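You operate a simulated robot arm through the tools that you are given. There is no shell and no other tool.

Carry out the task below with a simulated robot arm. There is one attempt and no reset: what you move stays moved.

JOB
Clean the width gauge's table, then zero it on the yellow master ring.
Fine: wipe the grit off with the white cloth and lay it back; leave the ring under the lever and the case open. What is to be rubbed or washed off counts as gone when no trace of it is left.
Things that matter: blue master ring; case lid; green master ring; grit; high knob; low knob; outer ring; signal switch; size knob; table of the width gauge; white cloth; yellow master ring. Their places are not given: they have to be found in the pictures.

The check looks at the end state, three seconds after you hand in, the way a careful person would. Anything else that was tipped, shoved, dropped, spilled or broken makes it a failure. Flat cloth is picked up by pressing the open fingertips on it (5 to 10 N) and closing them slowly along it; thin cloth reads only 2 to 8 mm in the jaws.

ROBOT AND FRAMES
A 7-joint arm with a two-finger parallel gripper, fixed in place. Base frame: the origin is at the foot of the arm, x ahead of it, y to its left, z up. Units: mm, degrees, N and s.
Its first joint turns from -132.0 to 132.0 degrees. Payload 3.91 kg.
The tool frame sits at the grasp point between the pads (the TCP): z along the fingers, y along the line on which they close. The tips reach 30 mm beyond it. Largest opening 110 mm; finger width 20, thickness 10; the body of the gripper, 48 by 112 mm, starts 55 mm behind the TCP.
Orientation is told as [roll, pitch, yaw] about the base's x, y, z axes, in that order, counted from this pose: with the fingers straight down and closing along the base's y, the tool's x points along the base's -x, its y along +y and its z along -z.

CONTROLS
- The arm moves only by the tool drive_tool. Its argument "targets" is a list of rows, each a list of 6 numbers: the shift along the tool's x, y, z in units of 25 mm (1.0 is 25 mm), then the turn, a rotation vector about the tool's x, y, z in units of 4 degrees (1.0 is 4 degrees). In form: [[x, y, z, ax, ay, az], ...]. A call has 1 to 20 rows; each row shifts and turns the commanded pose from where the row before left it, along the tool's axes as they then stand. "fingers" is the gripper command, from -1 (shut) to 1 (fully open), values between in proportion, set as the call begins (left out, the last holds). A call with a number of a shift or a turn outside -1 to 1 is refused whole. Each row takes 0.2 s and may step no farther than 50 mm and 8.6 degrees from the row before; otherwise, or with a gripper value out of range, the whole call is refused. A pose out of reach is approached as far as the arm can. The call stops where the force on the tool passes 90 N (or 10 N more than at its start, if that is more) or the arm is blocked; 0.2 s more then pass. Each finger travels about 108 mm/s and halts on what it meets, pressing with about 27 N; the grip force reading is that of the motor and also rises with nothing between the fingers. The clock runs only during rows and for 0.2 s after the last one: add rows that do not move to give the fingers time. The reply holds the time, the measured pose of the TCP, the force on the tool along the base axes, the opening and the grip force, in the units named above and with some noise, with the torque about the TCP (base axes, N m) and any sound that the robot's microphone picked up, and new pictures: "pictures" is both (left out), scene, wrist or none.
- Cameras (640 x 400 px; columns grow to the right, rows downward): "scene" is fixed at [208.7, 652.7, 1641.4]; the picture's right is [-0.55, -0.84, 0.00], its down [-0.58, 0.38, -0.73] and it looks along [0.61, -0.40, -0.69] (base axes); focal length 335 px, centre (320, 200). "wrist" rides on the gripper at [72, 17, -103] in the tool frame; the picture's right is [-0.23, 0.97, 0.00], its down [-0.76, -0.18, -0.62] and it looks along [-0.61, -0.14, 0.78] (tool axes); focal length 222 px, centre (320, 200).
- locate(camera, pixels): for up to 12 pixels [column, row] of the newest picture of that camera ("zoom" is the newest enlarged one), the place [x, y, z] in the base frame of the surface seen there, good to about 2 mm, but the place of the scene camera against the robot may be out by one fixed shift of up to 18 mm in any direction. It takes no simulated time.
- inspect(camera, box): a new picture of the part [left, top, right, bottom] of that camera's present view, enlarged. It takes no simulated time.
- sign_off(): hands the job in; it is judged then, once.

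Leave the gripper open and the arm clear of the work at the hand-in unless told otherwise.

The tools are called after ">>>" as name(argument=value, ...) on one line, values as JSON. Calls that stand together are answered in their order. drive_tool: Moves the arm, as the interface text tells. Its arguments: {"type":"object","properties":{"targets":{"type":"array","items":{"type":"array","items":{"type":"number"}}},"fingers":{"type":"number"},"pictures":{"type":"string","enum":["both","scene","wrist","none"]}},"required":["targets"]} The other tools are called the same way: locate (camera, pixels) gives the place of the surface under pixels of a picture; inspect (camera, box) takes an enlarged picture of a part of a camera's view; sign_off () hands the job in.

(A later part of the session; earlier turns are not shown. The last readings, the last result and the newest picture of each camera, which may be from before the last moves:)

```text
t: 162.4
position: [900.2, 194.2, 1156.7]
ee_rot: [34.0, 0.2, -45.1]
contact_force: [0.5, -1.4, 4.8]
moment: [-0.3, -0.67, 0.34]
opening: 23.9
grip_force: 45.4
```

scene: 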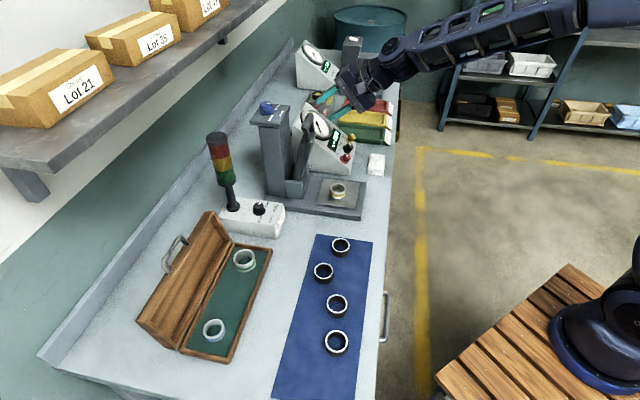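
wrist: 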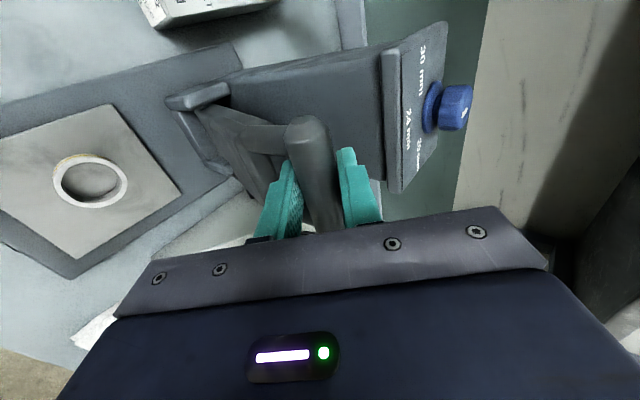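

>>> drive_tool(targets=[[0, -0.339, -0.081, 1, 0, 0], [0, -0.341, -0.037, 1, 0, 0], [0, -0.347, 0.004, 1, 0, 0], [0, -0.346, 0.042, 1, 0, 0]], pictures="none")

>>> drive_tool(targets=[[0, -0.335, 0.081, 1, 0, 0], [0, -0.328, 0.122, 1, 0, 0], [0, -0.31, 0.159, 1, 0, 0], [0, -0.291, 0.194, 1, 0, 0], [0, -0.27, 0.227, 0.55, 0, 0]], pictures="scene")

```text
t: 163.4
position: [878.1, 173.2, 1138.6]
ee_rot: [18.0, 0.4, -45.1]
contact_force: [3.0, -1.5, 0.4]
moment: [0.16, -0.39, 0.38]
opening: 24.0
grip_force: 44.7
```

```text
t: 164.6
position: [852.5, 149.9, 1112.8]
ee_rot: [-0.2, 0.4, -45.1]
contact_force: [2.5, -1.1, 0.0]
moment: [-0.05, -0.58, 0.16]
opening: 23.8
grip_force: 45.2
```

scene: 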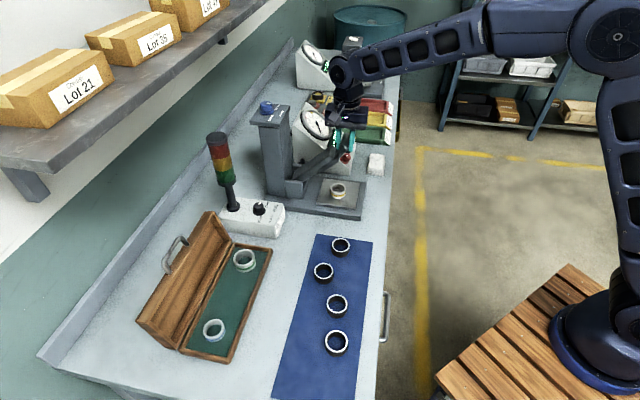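

Forces stay near zero. The tool is upright with the lever at about 47°. I'll continue down to about 12°.

>>> drive_tool(targets=[[0, -0.504, 0.504, 0, 0, 0], [0, -0.46, 0.548, 0, 0, 0], [0, -0.412, 0.588, 0, 0, 0], [0, -0.356, 0.62, 0, 0, 0], [0, -0.304, 0.644, 0, 0, 0], [0, -0.244, 0.676, 0, 0, 0], [0, -0.184, 0.688, 0, 0, 0]])

>>> inspect(camera="scene", box=[270, 110, 390, 230])

>>> inspect(camera="wrist", box=[260, 40, 520, 220])

```text
t: 166.2
position: [808.4, 104.4, 1006.4]
ee_rot: [-0.2, 0.2, -45.1]
contact_force: [10.1, 1.5, -3.8]
moment: [0.52, 0.45, 0.1]
opening: 23.7
grip_force: 45.6
```

scene: 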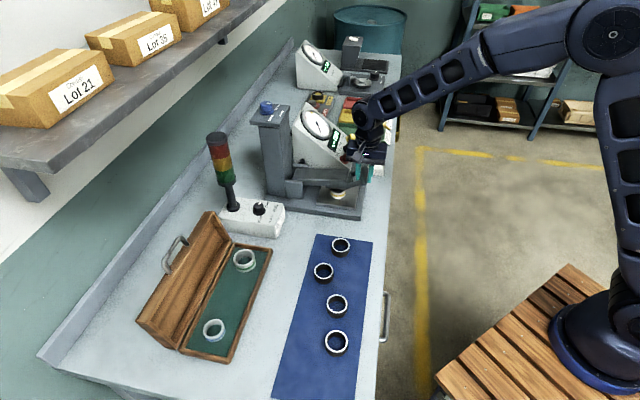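
wrist: 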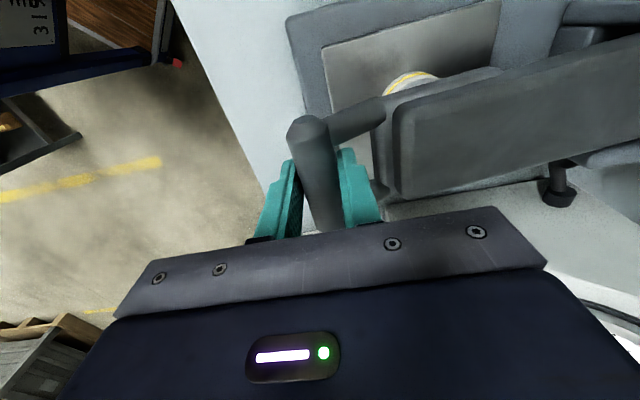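

```text
3.33 times, centred on (330, 170) of scene
```

zoom: 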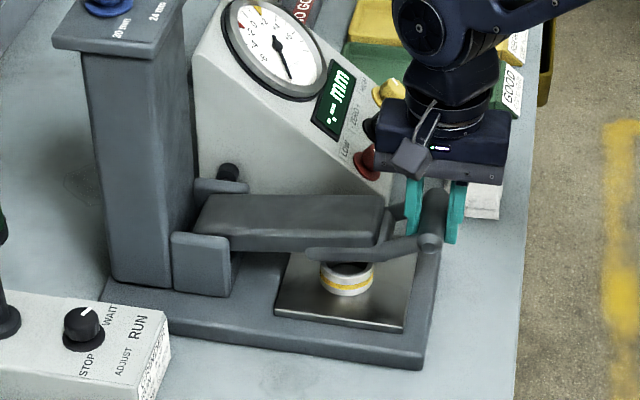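

```text
2.22 times, centred on (390, 130) of wrist
```

zoom: 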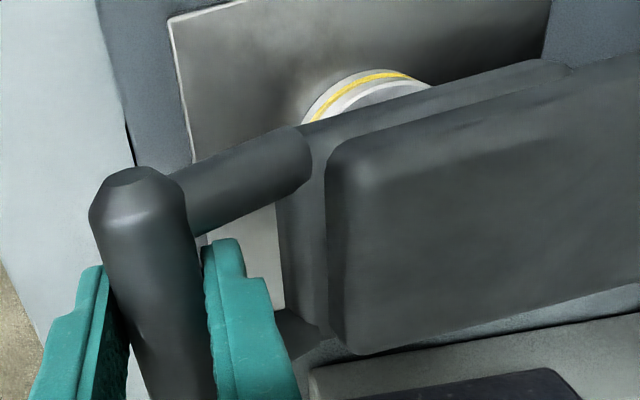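

The foot is above the ring. I'll lower in small steps, watching the vertical force and the display.

>>> drive_tool(targets=[[0, -0.05, 0.25, 0, 0, 0], [0, -0.04, 0.25, 0, 0, 0]], pictures="none")

>>> drive_tool(targets=[[0, -0.03, 0.25, 0, 0, 0]], pictures="none")

```text
t: 166.8
position: [805.9, 103.0, 993.7]
ee_rot: [-0.3, 0.4, -45.1]
contact_force: [-7.9, -3.6, -0.5]
moment: [-0.13, -0.07, 0.1]
opening: 23.7
grip_force: 45.0
```

```text
t: 167.2
position: [805.4, 102.4, 988.6]
ee_rot: [-0.1, 0.4, -45.1]
contact_force: [-12.5, -6.4, 0.6]
moment: [0.13, 0.2, 0.09]
opening: 23.8
grip_force: 45.0
```

>>> drive_tool(targets=[[0, -0.06, 0.2, 0, 0, 0]], pictures="none")

>>> drive_tool(targets=[[0, -0.01, 0.16, 0, 0, 0]], pictures="scene")

>>> inspect(camera="scene", box=[270, 110, 390, 230])

```text
t: 167.6
position: [804.4, 101.8, 983.6]
ee_rot: [-0.1, 0.3, -45.1]
contact_force: [-10.6, -2.7, 0.1]
moment: [0.36, 0.22, 0.02]
opening: 23.7
grip_force: 44.7
```

```text
t: 168.0
position: [805.4, 102.2, 979.0]
ee_rot: [-0.2, 0.4, -45.0]
contact_force: [-17.2, -2.0, -1.2]
moment: [-0.13, -0.15, 0.04]
opening: 23.5
grip_force: 44.8
```

scene: 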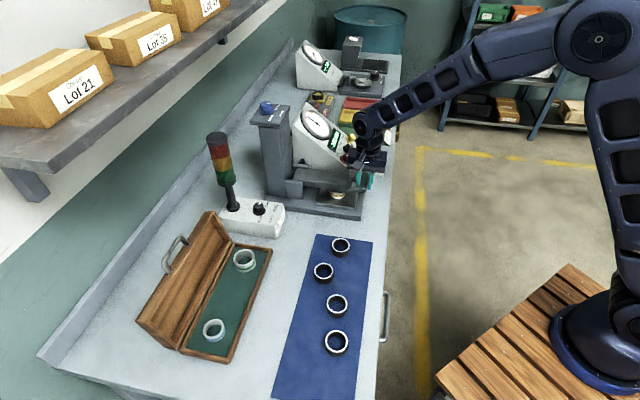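

```text
3.33 times, centred on (330, 170) of scene
```

zoom: 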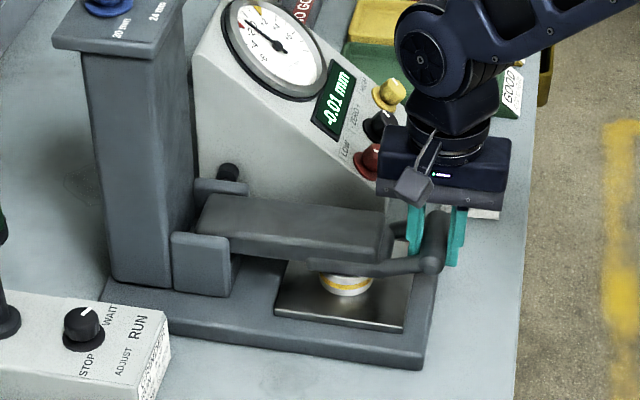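

The display has come alive with about "-0.01 mm". I'll enlarge it.

>>> inspect(camera="scene", box=[298, 105, 362, 165])

>>> inspect(camera="scene", box=[310, 170, 370, 215])

```text
6.67 times, centred on (330, 135) of scene
```

zoom: 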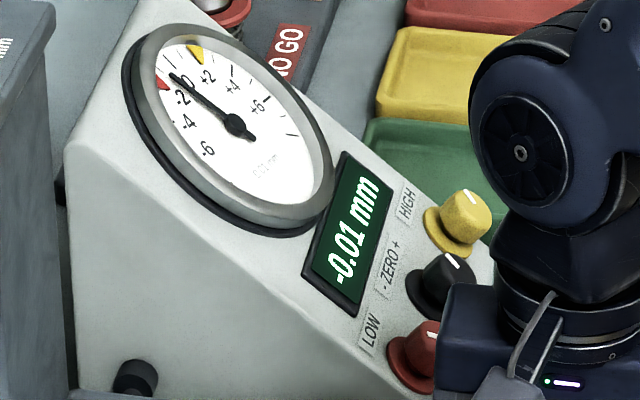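

```text
8.89 times, centred on (340, 192) of scene
```

zoom: 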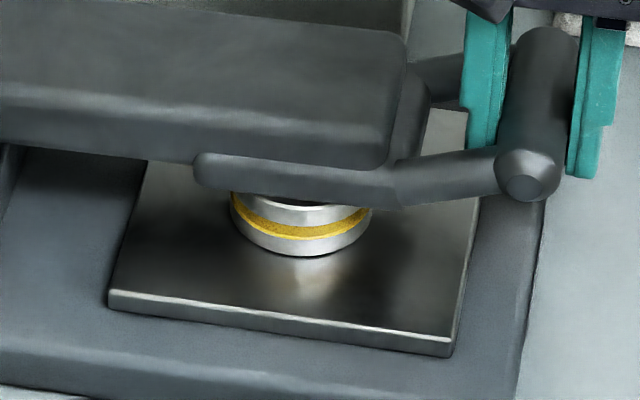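

It reads −0.01 mm while I still hold the lever. I'll lower a touch more to be sure the foot is resting on the ring, then check the force.

>>> drive_tool(targets=[[0, -0.05, 0.06, 0, 0, 0]], pictures="none")

>>> drive_tool(targets=[[0, -0.02, 0.04, 0, 0, 0]], pictures="none")

```text
t: 168.4
position: [803.9, 101.5, 978.6]
ee_rot: [-0.1, 0.3, -45.0]
contact_force: [-2.3, 5.4, -1.8]
moment: [0.9, 0.61, -0.01]
opening: 23.7
grip_force: 45.4
```

```text
t: 168.8
position: [803.5, 102.1, 978.0]
ee_rot: [-0.2, 0.3, -45.1]
contact_force: [5.6, 14.7, -1.4]
moment: [0.45, -0.12, 0.03]
opening: 23.8
grip_force: 45.2
```

>>> drive_tool(targets=[[0, 0.03, 0.06, 0, 0, 0]], pictures="scene")

>>> inspect(camera="scene", box=[298, 105, 362, 165])

```text
t: 169.2
position: [804.9, 102.0, 976.1]
ee_rot: [-0.2, 0.2, -45.0]
contact_force: [1.2, 12.4, -1.8]
moment: [-0.16, -0.6, 0.13]
opening: 23.6
grip_force: 44.8
```

scene: 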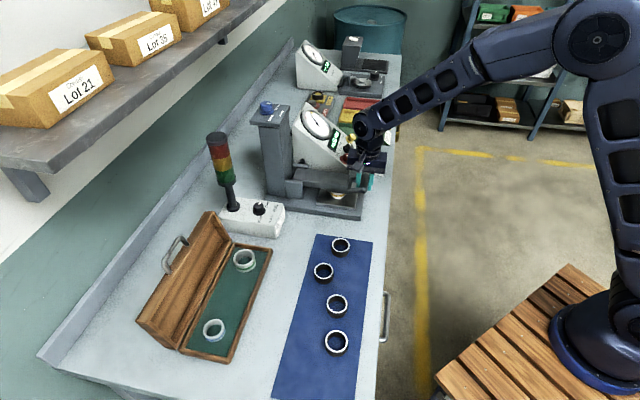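

```text
6.67 times, centred on (330, 135) of scene
```

zoom: 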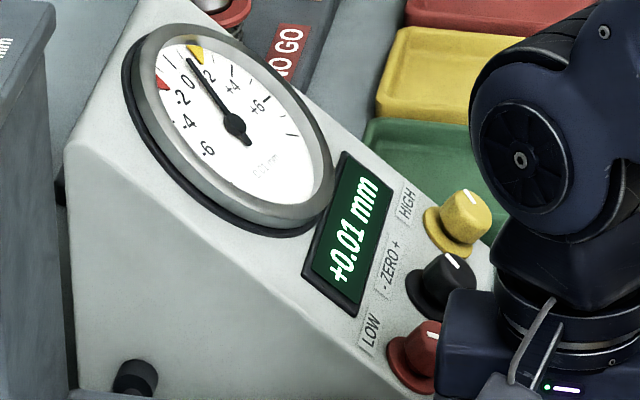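

It now reads +0.01 mm. I'll release the bar so the lever rests on the ring by itself, then read the settled value.

>>> drive_tool(targets=[[0, 0, 0, 0, 0, 0], [0, 0, 0, 0, 0, 0], [0, 0, 0, 0, 0, 0], [0, 0, 0, 0, 0, 0]], fingers=-0.09)

>>> inspect(camera="scene", box=[298, 105, 362, 165])

>>> inspect(camera="wrist", box=[230, 60, 490, 240])

```text
t: 170.2
position: [805.3, 100.8, 977.8]
ee_rot: [-0.1, 0.3, -45.2]
contact_force: [-0.2, 0.9, -0.1]
moment: [-0.02, 0.0, -0.01]
opening: 50.2
grip_force: 0.1
```

scene: 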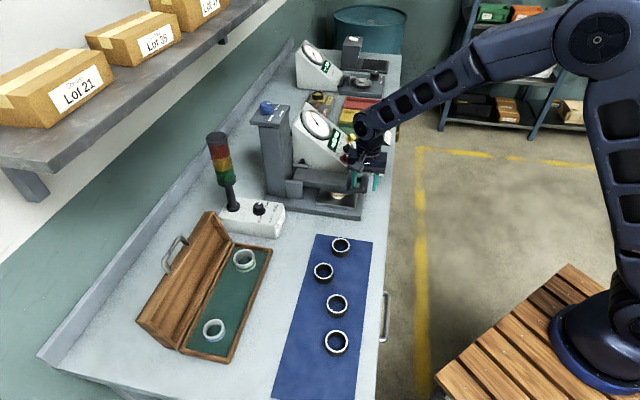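
wrist: 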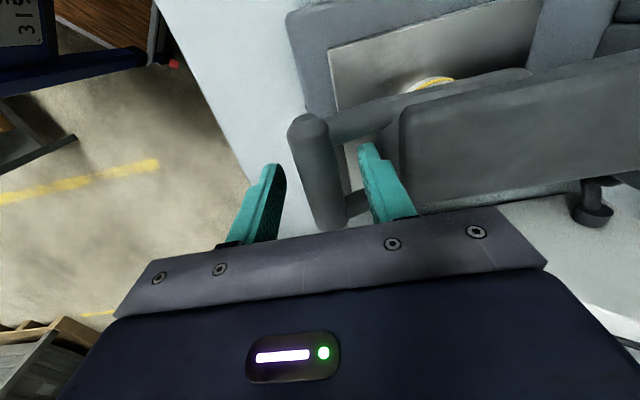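

```text
6.67 times, centred on (330, 135) of scene
```

zoom: 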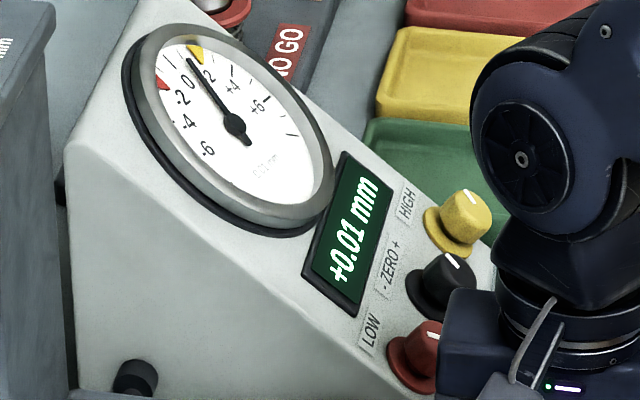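

```text
2.22 times, centred on (360, 150) of wrist
```

zoom: 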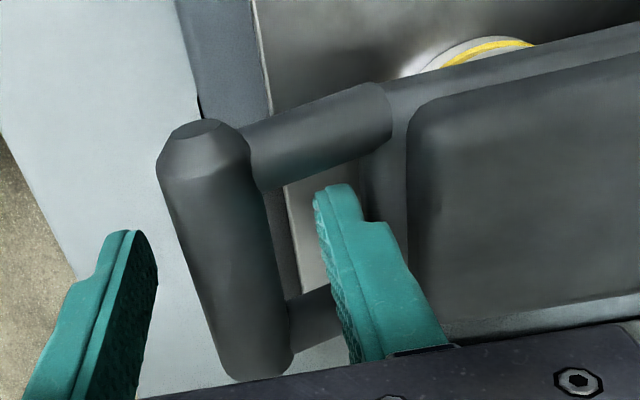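

The settled reading is +0.01 mm, with the needle a bit above 0. I'll retreat straight up from the handle, then move to look squarely at the console's knobs.

>>> drive_tool(targets=[[0, 0, -0.6, 0, 0, 0], [0, 0, -1, 0, 0, 0], [0, 0, -1, 0, 0, 0], [0, 0, -1, 0, 0, 0], [0, 0, -1, 0, 0, 0], [0, 0, -1, 0, 0, 0], [-1, 0, 0, 0, 0, 0], [-1, 0, 0, 0, 0, 0], [-1, 0, 0, 0, 0, 0], [-1, 0, 0, 0, 0, 0], [-1, 0, 0, 0, 0, 0], [-1, 0, 0, 0, 0, 0], [-1, 0, 0, 0, 0, 0], [-1, 0, 0, 0, 0, 0]])

>>> inspect(camera="scene", box=[298, 105, 362, 165])

>>> inspect(camera="wrist", box=[300, 0, 600, 200])

```text
t: 173.2
position: [945.4, -41.1, 1114.2]
ee_rot: [-0.2, 0.4, -45.1]
contact_force: [-0.9, -0.8, 0.3]
moment: [-0.06, 0.0, 0.0]
opening: 50.0
grip_force: 0.1
```

scene: 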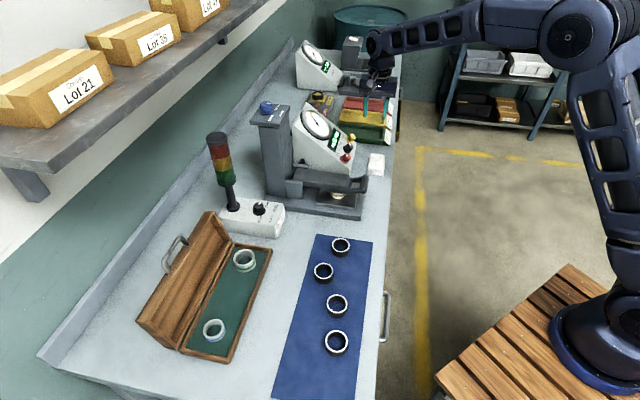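
wrist: 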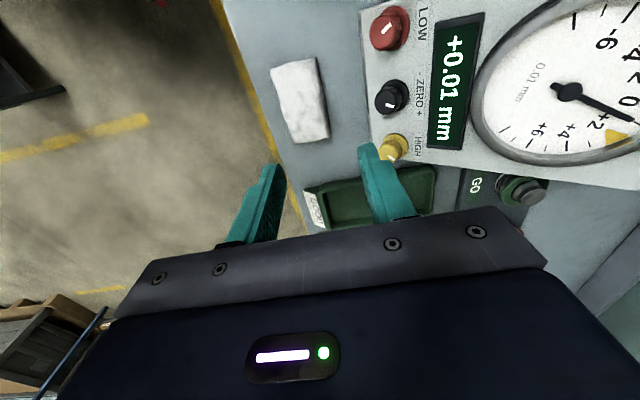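

```text
6.67 times, centred on (330, 135) of scene
```

zoom: 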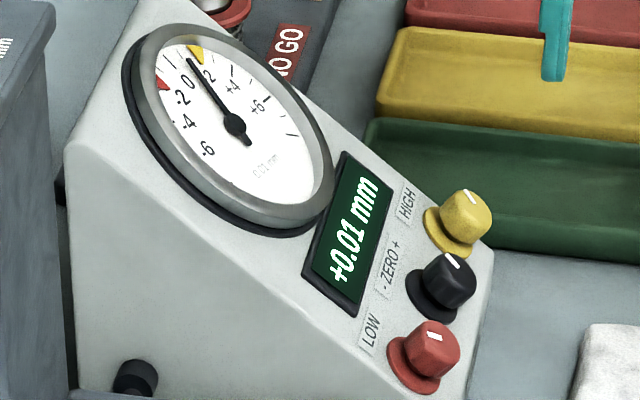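

```text
2.00 times, centred on (450, 100) of wrist
```

zoom: 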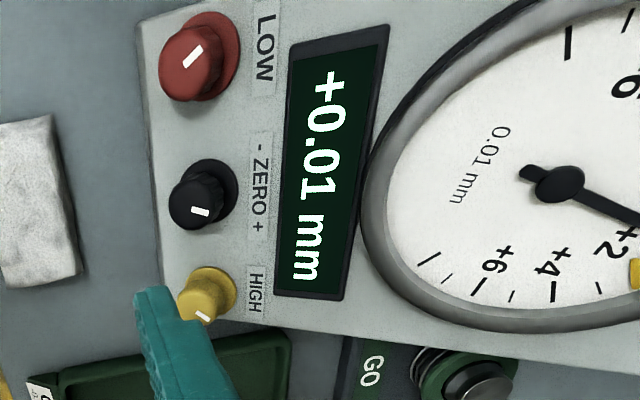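

The display is readable in the wrist view too: +0.01 mm. I'll locate points on the console face and on the black ZERO knob to get its axis.

>>> locate(camera="wrist", pixels=[[375, 60], [420, 62], [425, 125], [470, 155], [440, 152], [385, 120], [386, 102], [382, 104], [390, 98], [378, 94], [390, 112], [402, 92]])

>>> inspect(camera="wrist", box=[355, 60, 455, 140])

```text
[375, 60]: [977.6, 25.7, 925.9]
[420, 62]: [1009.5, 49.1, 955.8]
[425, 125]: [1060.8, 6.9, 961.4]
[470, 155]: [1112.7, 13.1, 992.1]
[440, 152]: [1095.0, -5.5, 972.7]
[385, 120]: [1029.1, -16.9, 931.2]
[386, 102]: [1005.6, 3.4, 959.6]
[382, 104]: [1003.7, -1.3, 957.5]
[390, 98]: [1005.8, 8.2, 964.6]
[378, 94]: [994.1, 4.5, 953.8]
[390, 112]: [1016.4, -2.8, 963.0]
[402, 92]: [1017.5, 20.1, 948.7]
```

```text
5.00 times, centred on (405, 100) of wrist
```

zoom: 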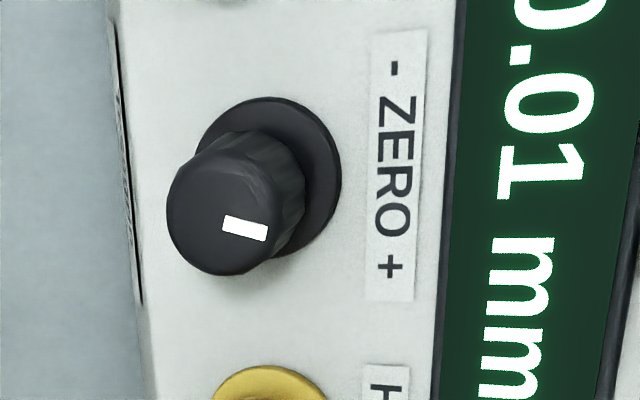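

The console face rises at 37° (z ≈ 871 + 0.76·v), and the ZERO knob stands about 25 mm out from it along the face's normal. I'll align the tool with that axis (tilt 37° outward) and take a position about 130 mm in front of the knob.

>>> drive_tool(targets=[[0, 0, 0, 0, 0, 0.25], [0, 0, 0, -1, 0, 0], [0, 0, 0, -1, 0, 0], [0, 0, 0, -1, 0, 0], [0, 0, 0, -1, 0, 0], [0, 0, 0, -1, 0, 0], [0, 0, 0, -1, 0, 0], [0, 0, 0, -1, 0, 0], [0, 0, 0, -1, 0, 0], [0, 0, 0, -1, 0, 0], [0, 0, 0, -0.3, 0, 0], [-0.139, -0.475, 0.835, 0, 0, 0], [-0.139, -0.475, 0.835, 0, 0, 0], [-0.139, -0.475, 0.835, 0, 0, 0]], fingers=-0.2)

>>> inspect(camera="wrist", box=[220, 40, 480, 220])

```text
t: 176.2
position: [960.2, -40.8, 1043.1]
ee_rot: [37.1, 0.3, -46.1]
contact_force: [0.5, -0.5, 0.4]
moment: [0.0, -0.02, -0.01]
opening: 44.2
grip_force: 0.0
```

scene: 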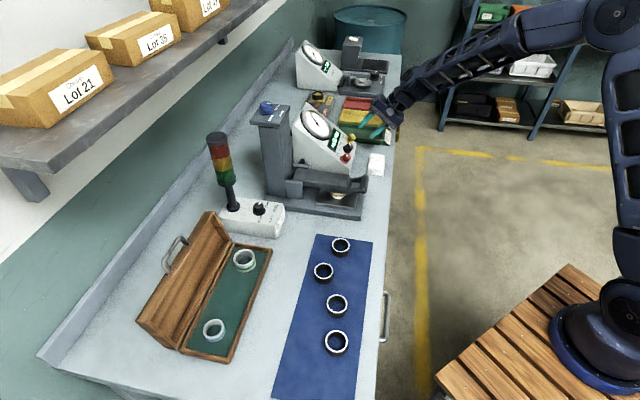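
wrist: 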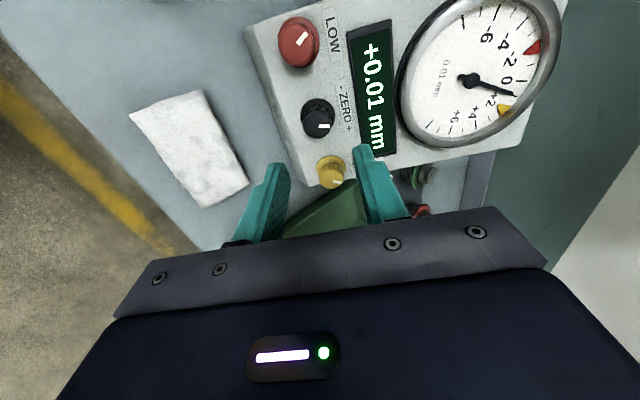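

```text
2.22 times, centred on (350, 130) of wrist
```

zoom: 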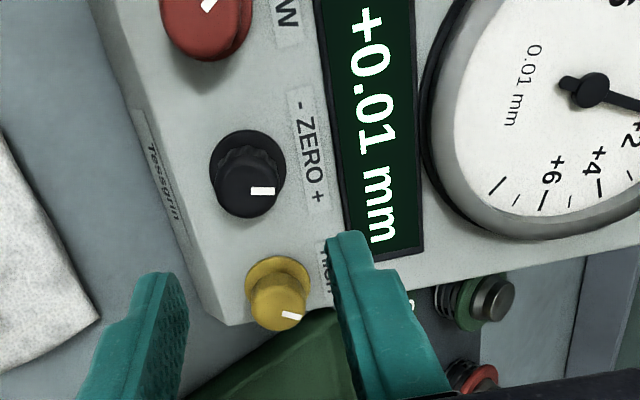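

The tool axis should meet the face at about (320,116), and the black knob's base is at about (317,117), so alignment is close. I'll refine with a few located points on the knob's top.

>>> locate(camera="wrist", pixels=[[316, 124], [308, 123], [324, 121], [315, 116], [317, 132], [303, 113], [329, 105], [318, 97], [340, 118], [300, 100]])

>>> inspect(camera="wrist", box=[285, 80, 355, 150])

```text
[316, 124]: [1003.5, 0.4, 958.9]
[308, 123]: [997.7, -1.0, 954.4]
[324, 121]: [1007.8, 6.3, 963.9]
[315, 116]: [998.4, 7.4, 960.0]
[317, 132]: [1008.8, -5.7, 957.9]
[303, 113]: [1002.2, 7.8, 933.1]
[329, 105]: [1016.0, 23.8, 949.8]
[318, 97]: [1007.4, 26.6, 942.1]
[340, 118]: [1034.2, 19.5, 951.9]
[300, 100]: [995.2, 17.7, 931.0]
```

```text
5.71 times, centred on (320, 115) of wrist
```

zoom: 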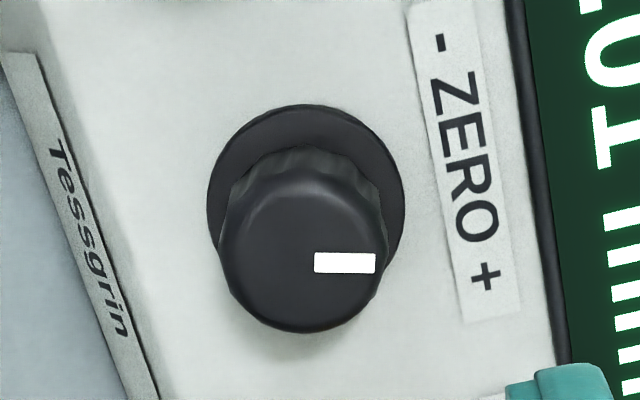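

The pointer is about 13° from straight up, toward "+". I'll shift about 2.5 mm down-slope to centre on the knob axis and advance 90 mm so the pads surround the knob.

>>> drive_tool(targets=[[-0.03, -0.1, 0, 0, 0, 0], [0, 0, 0.9, 0, 0, 0], [0, 0, 0.9, 0, 0, 0], [0, 0, 0.9, 0, 0, 0]])

>>> inspect(camera="wrist", box=[220, 60, 440, 220])

```text
t: 177.2
position: [988.5, -16.2, 988.3]
ee_rot: [36.9, 0.2, -46.2]
contact_force: [-0.2, -0.3, -0.5]
moment: [-0.02, 0.0, -0.01]
opening: 43.8
grip_force: 0.1
```

scene: 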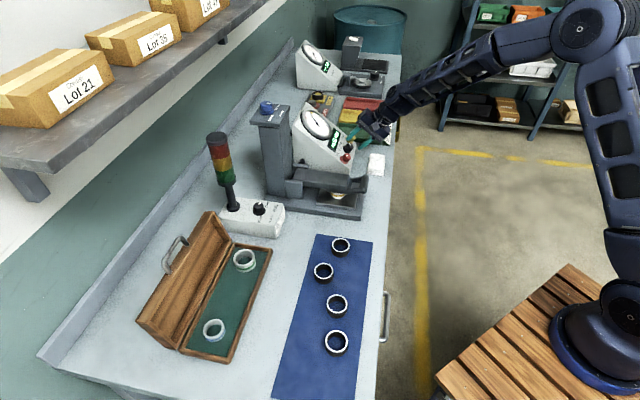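
wrist: 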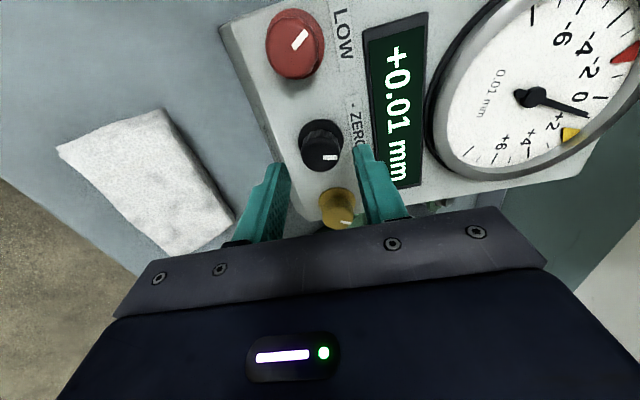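

```text
2.50 times, centred on (330, 140) of wrist
```

zoom: 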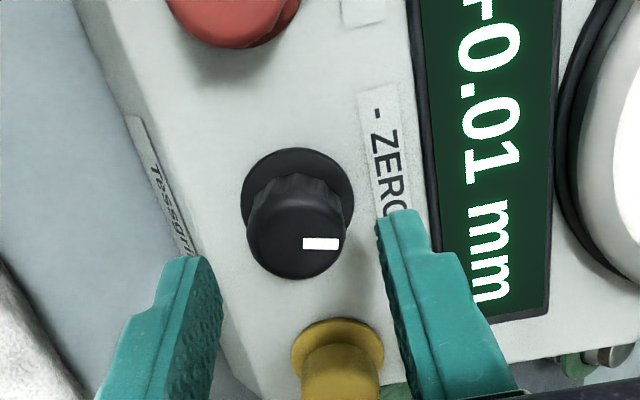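

The knob is centred between the fingers. I'll advance the last 24 mm and then close on it.

>>> drive_tool(targets=[[0, 0, 0.5, 0, 0, 0], [0, 0, 0.46, 0, 0, 0]], pictures="wrist")

>>> inspect(camera="wrist", box=[220, 60, 440, 220])

```text
t: 177.8
position: [998.8, -5.8, 967.5]
ee_rot: [36.9, 0.3, -46.1]
contact_force: [-0.8, -0.2, 0.4]
moment: [0.01, -0.05, -0.02]
opening: 44.0
grip_force: 0.1
```

wrist: 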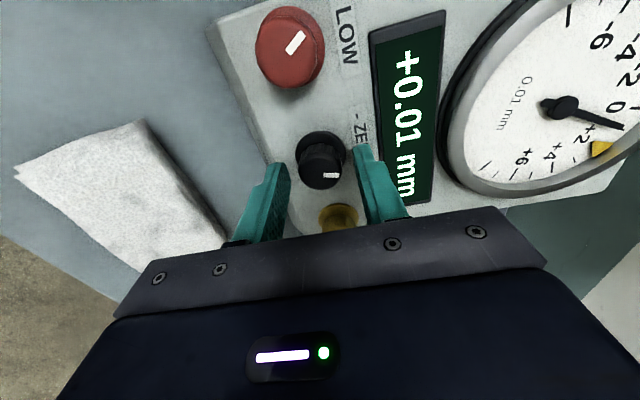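

```text
2.50 times, centred on (330, 140) of wrist
```

zoom: 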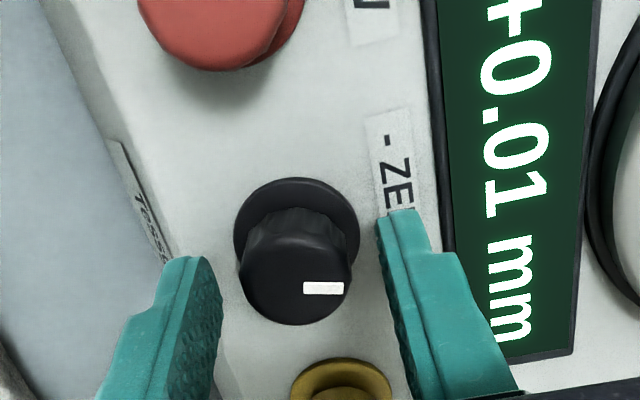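

Fingers surround the knob, tips about 7 mm off the face. I'll close on it and check the reading.

>>> drive_tool(targets=[[0, 0, 0, 0, 0, 0], [0, 0, 0, 0, 0, 0]], fingers=-1, pictures="wrist")

>>> inspect(camera="wrist", box=[220, 40, 460, 240])

>>> inspect(camera="wrist", box=[360, 0, 640, 210])

```text
t: 178.4
position: [999.0, -5.4, 969.0]
ee_rot: [37.2, 0.3, -46.1]
contact_force: [7.2, 2.5, 0.4]
moment: [0.68, -0.59, 0.06]
opening: 27.7
grip_force: 45.1
```

wrist: 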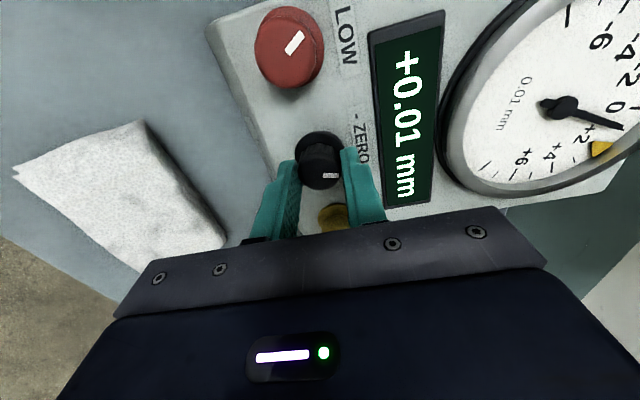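

```text
2.00 times, centred on (340, 140) of wrist
```

zoom: 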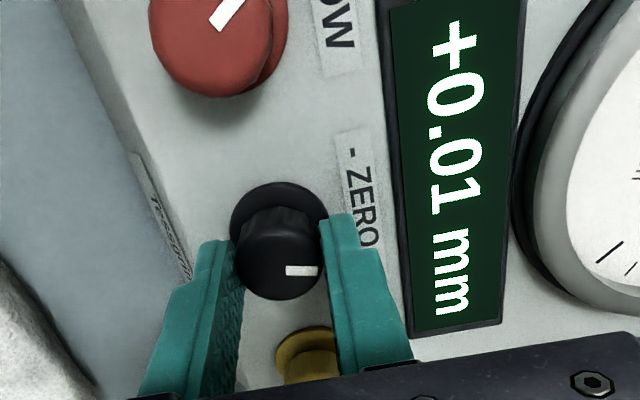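

```text
1.90 times, centred on (500, 105) of wrist
```

zoom: 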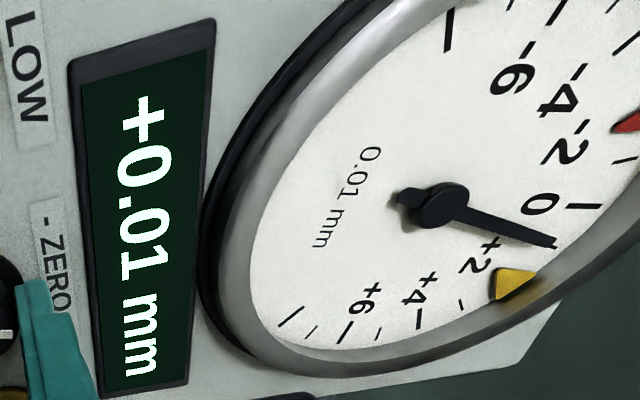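

The knob is firmly gripped (27.7 mm) and the needle shows about +1. I'll turn it a small 4° toward "−" and read.

>>> drive_tool(targets=[[0, 0, 0, 0, 0, -0.5], [0, 0, 0, 0, 0, -0.5], [0, 0, 0, 0, 0, 0]], pictures="wrist")

>>> inspect(camera="wrist", box=[360, 0, 640, 210])

```text
t: 179.2
position: [998.7, -5.8, 967.7]
ee_rot: [36.9, -2.1, -42.8]
contact_force: [8.2, 3.4, 8.5]
moment: [0.5, -0.78, -0.26]
opening: 27.7
grip_force: 44.6
```

wrist: 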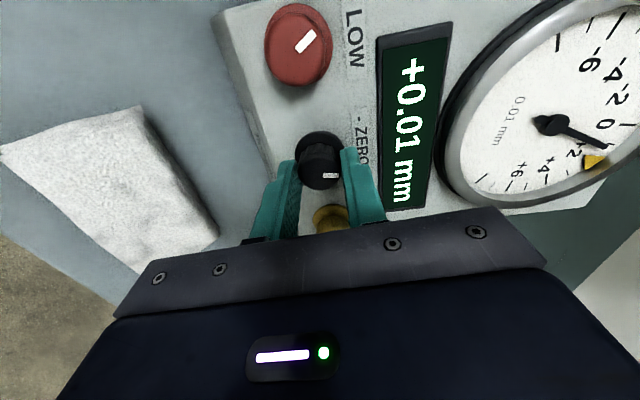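

```text
1.90 times, centred on (500, 105) of wrist
```

zoom: 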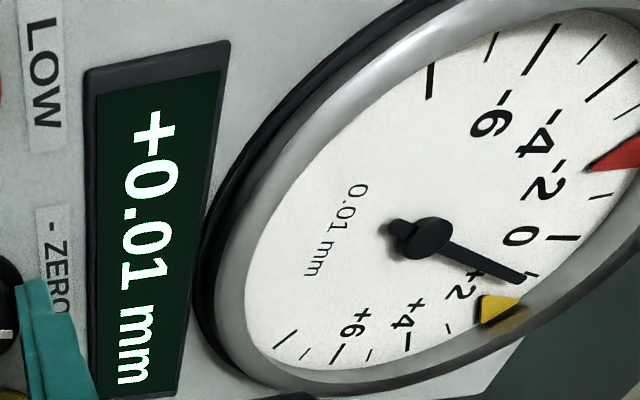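

Still +0.01 on the display. I'll enlarge the dial to see which way the needle moved.

>>> inspect(camera="wrist", box=[510, 80, 640, 200])

>>> inspect(camera="scene", box=[298, 105, 362, 165])

```text
3.33 times, centred on (575, 140) of wrist
```

zoom: 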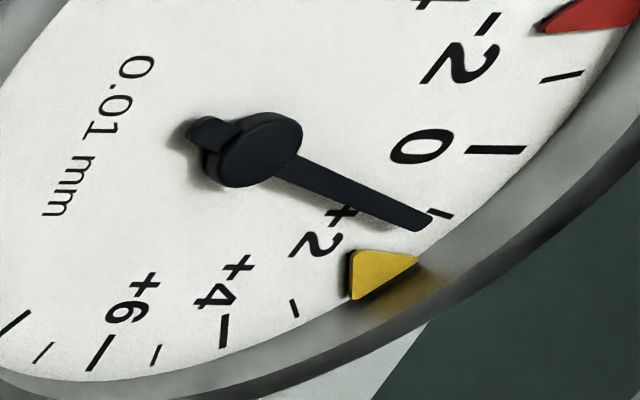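

```text
6.67 times, centred on (330, 135) of scene
```

zoom: 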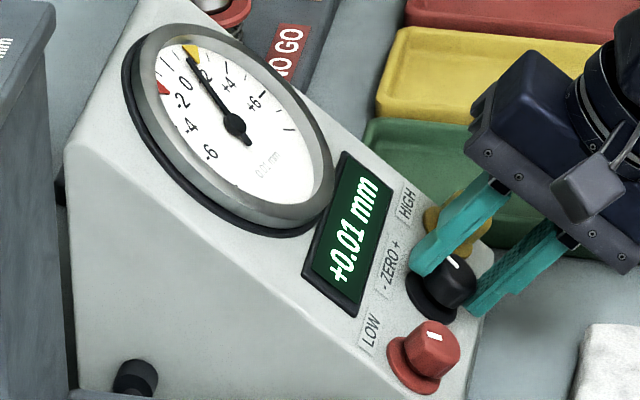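

The needle is slightly past the +1 tick. I'll turn another 4° the same way and compare at the same zoom.

>>> drive_tool(targets=[[0, 0, 0, 0, 0, -0.5], [0, 0, 0, 0, 0, -0.5], [0, 0, 0, 0, 0, 0]], pictures="wrist")

>>> inspect(camera="wrist", box=[510, 80, 640, 200])

>>> inspect(camera="scene", box=[298, 105, 362, 165])

```text
t: 180.0
position: [998.8, -5.7, 969.6]
ee_rot: [36.8, -4.4, -39.7]
contact_force: [9.8, 4.2, 13.0]
moment: [0.62, -0.9, -0.21]
opening: 27.6
grip_force: 44.9
```

wrist: 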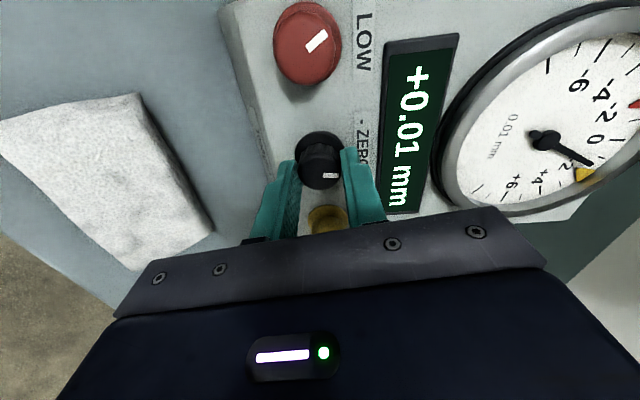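

```text
3.33 times, centred on (575, 140) of wrist
```

zoom: 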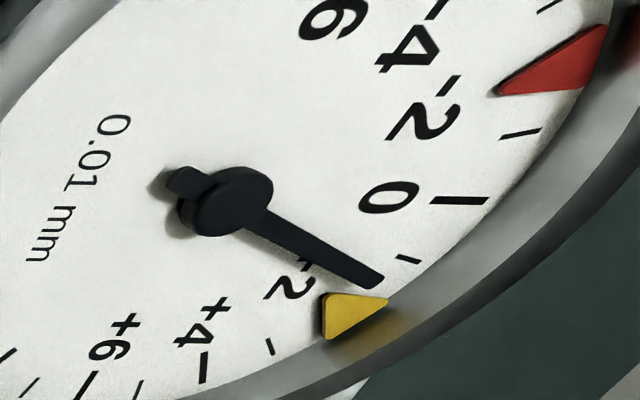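

```text
6.67 times, centred on (330, 135) of scene
```

zoom: 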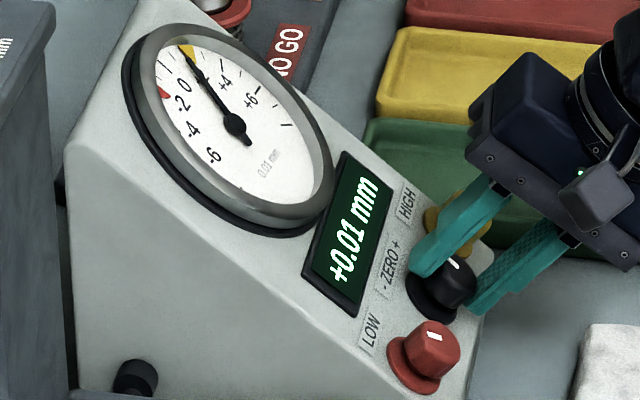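

The dial's scale turned counter-clockwise with the knob and the needle now reads about +1.5, so this direction increases the reading. I'll turn the other way: 16° in small steps, then read.

>>> drive_tool(targets=[[0, 0, 0, 0, 0, 0.5], [0, 0, 0, 0, 0, 0.5], [0, 0, 0, 0, 0, 0.5], [0, 0, 0, 0, 0, 0.5], [0, 0, 0, 0, 0, 0.5], [0, 0, 0, 0, 0, 0.5], [0, 0, 0, 0, 0, 0.5], [0, 0, 0, 0, 0, 0.5], [0, 0, 0, 0, 0, 0]], pictures="wrist")

>>> inspect(camera="wrist", box=[510, 30, 640, 180])

>>> inspect(camera="scene", box=[298, 105, 362, 165])

```text
t: 182.0
position: [999.1, -5.5, 968.8]
ee_rot: [36.7, 5.1, -52.6]
contact_force: [6.0, -7.4, 17.0]
moment: [0.55, -0.69, -0.09]
opening: 27.6
grip_force: 44.7
```

wrist: 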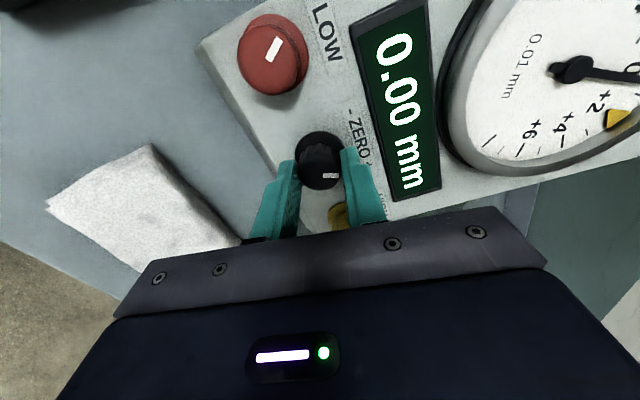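

```text
2.67 times, centred on (575, 105) of wrist
```

zoom: 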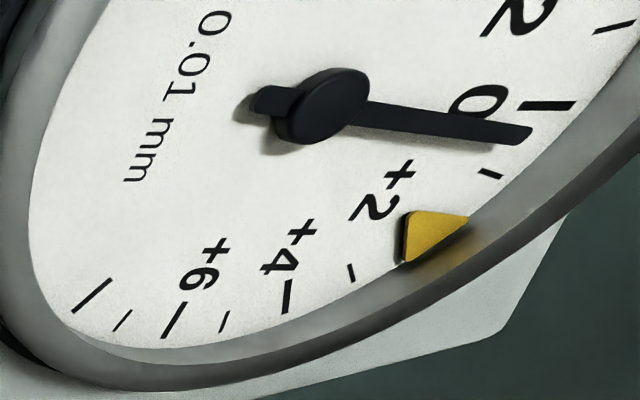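

```text
6.67 times, centred on (330, 135) of scene
```

zoom: 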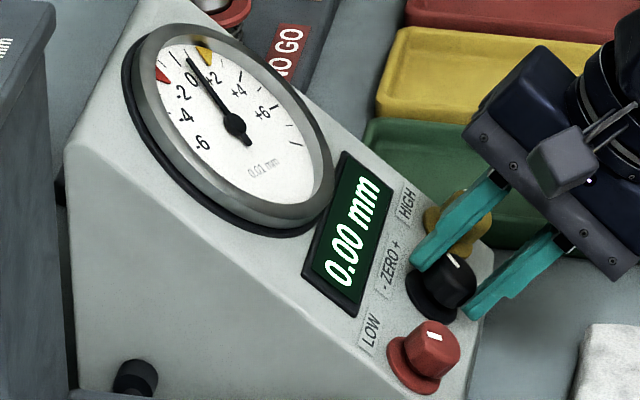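

The display reads 0.00 mm with the needle about 0.4 of a division above zero. I'll turn about 5° more to centre it.

>>> drive_tool(targets=[[0, 0, 0, 0, 0, 0.45], [0, 0, 0, 0, 0, 0.45], [0, 0, 0, 0, 0, 0.4], [0, 0, 0, 0, 0, 0]], pictures="both")

>>> inspect(camera="wrist", box=[510, 20, 640, 170])

>>> inspect(camera="scene", box=[305, 105, 345, 145])

```text
t: 183.0
position: [998.9, -5.1, 968.4]
ee_rot: [36.3, 8.2, -56.8]
contact_force: [1.5, -15.0, 20.1]
moment: [0.17, -0.78, -0.35]
opening: 27.6
grip_force: 44.9
```

scene: 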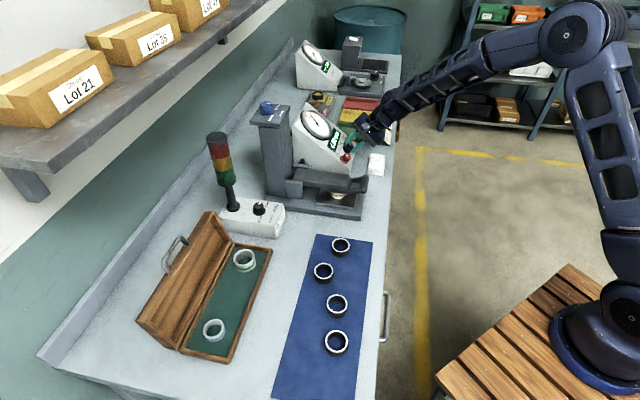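
wrist: 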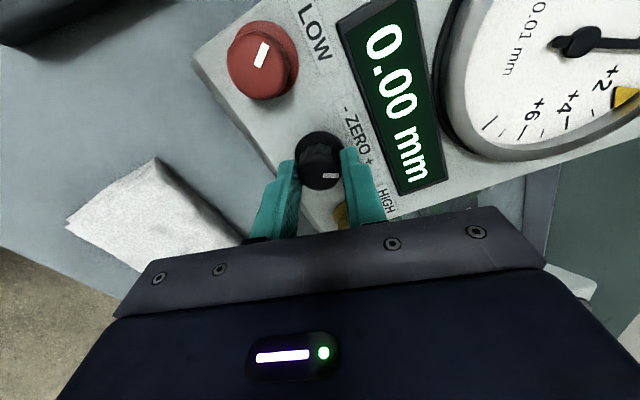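

```text
2.67 times, centred on (575, 95) of wrist
```

zoom: 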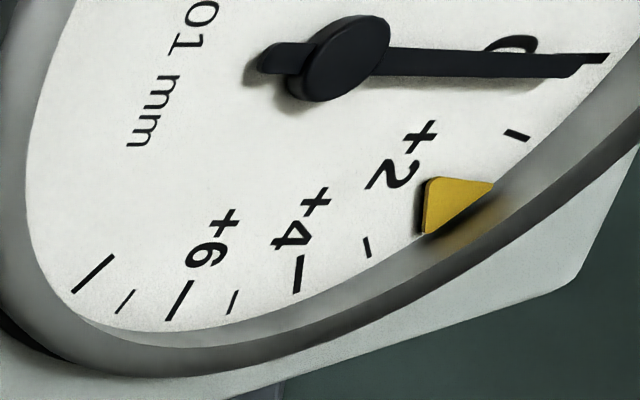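

```text
10.00 times, centred on (325, 125) of scene
```

zoom: 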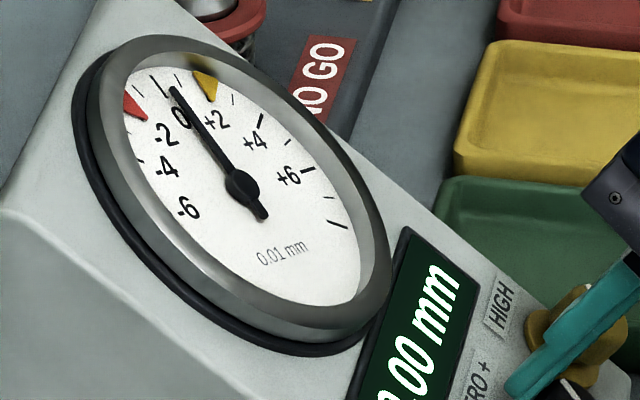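

The needle sits practically on 0 (about +0.1) and the display reads 0.00. One last 1.2° nudge, then I'll open the fingers.

>>> drive_tool(targets=[[0, 0, 0, 0, 0, 0.3], [0, 0, 0, 0, 0, 0]], pictures="none")

>>> drive_tool(targets=[[0, 0, 0, 0, 0, 0], [0, 0, 0, 0, 0, 0], [0, 0, 0, 0, 0, 0]], fingers=-0.2)

>>> inspect(camera="scene", box=[305, 105, 345, 145])

>>> inspect(camera="wrist", box=[220, 0, 640, 230])

```text
t: 183.6
position: [998.1, -6.1, 968.7]
ee_rot: [36.1, 8.8, -57.7]
contact_force: [3.4, -14.5, 18.9]
moment: [0.12, -0.86, -0.38]
opening: 27.5
grip_force: 45.1
```

```text
t: 184.4
position: [999.1, -4.7, 968.3]
ee_rot: [36.0, 9.1, -57.8]
contact_force: [-0.4, 0.1, 0.1]
moment: [0.0, 0.0, -0.02]
opening: 44.0
grip_force: 0.0
```

scene: 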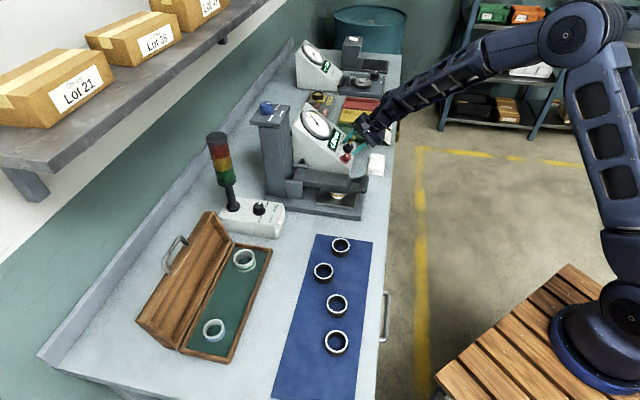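
wrist: 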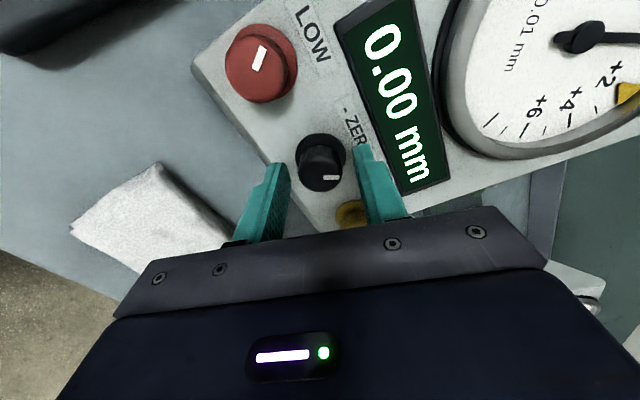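

```text
10.00 times, centred on (325, 125) of scene
```

zoom: 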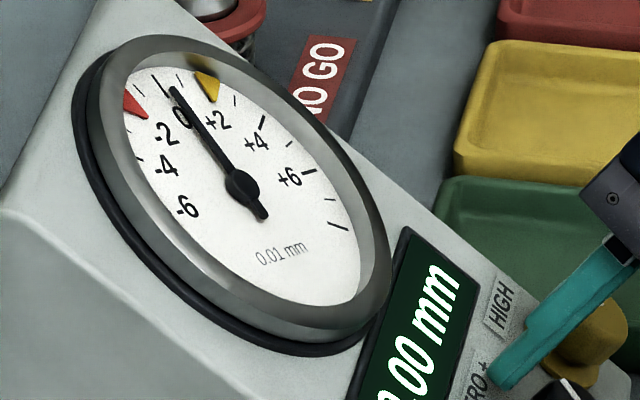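

```text
1.52 times, centred on (430, 115) of wrist
```

zoom: 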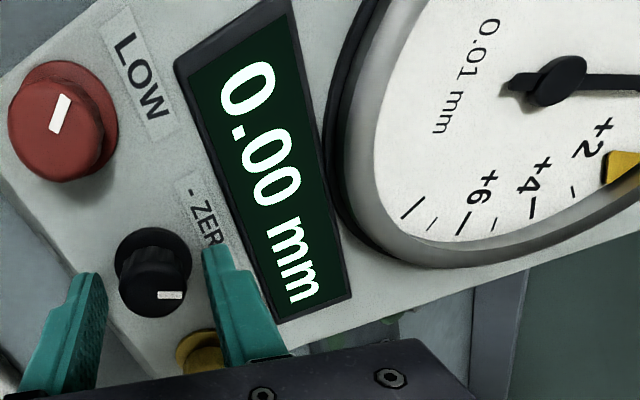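

Released; the display still reads 0.00 mm with the needle on 0. I'll back straight out along the knob axis and bring the tool upright, away from the bench.

>>> drive_tool(targets=[[0, 0, -0.6, 0, 0, 0], [0, 0, -1, 0, 0, 0], [0, 0, -1, 0, 0, 0], [0, 0, -1, 0, 0, 0], [0, 0, -1, 0, 0, 0], [0, 0, -1, 0, 0, -0.9], [0, 0, 0, 0, 0, -0.9], [0, 0, 0, 0, 0, -0.9], [0, 0, 0, 0, 0, -0.9], [0, 0, 0, 1, 0, 0], [0, 0, 0, 1, 0, 0], [0, 0, 0, 1, 0, 0], [0, 0, 0, 1, 0, 0], [0, 0, 0, 1, 0, 0], [0, 0, 0, 1, 0, 0], [0, 0, 0, 1, 0, 0], [0, 0, 0, 1, 0, 0], [0, 0, 0, 1, 0, 0], [0, 0, 0, 0.3, 0, 0]])

>>> inspect(camera="scene", box=[298, 105, 362, 165])

>>> inspect(camera="wrist", box=[260, 0, 600, 210])

```text
t: 188.4
position: [938.8, -63.9, 1080.3]
ee_rot: [-0.1, 0.5, -46.0]
contact_force: [0.8, -0.5, 0.2]
moment: [-0.04, 0.04, 0.0]
opening: 43.8
grip_force: 0.0
```

scene: 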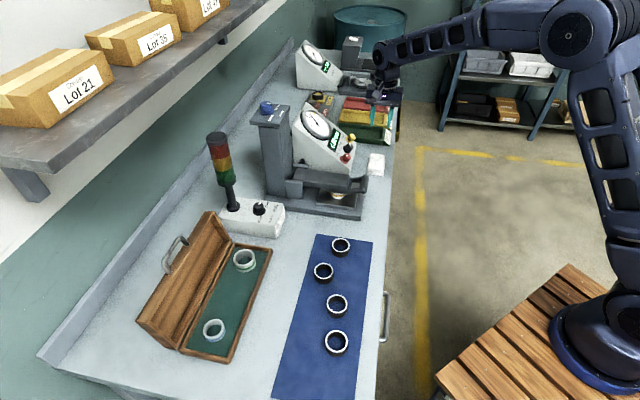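
wrist: 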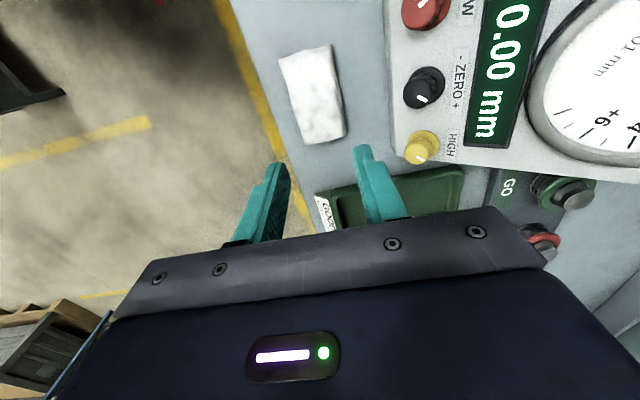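

```text
6.67 times, centred on (330, 135) of scene
```

zoom: 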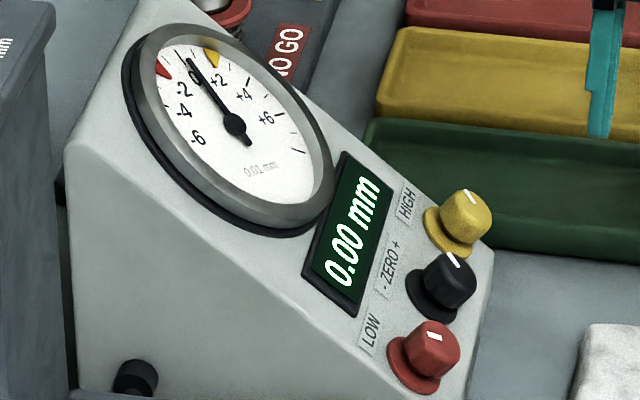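

```text
1.88 times, centred on (430, 105) of wrist
```

zoom: 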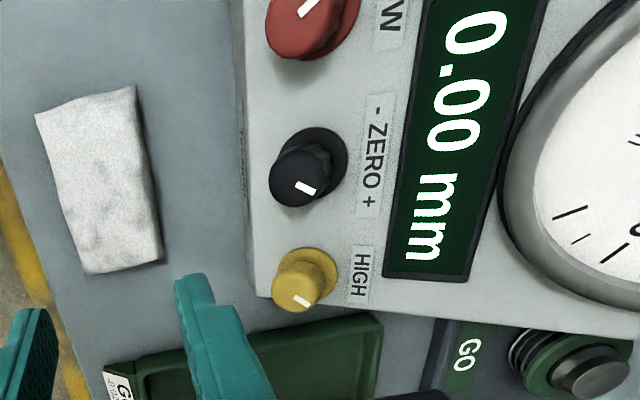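

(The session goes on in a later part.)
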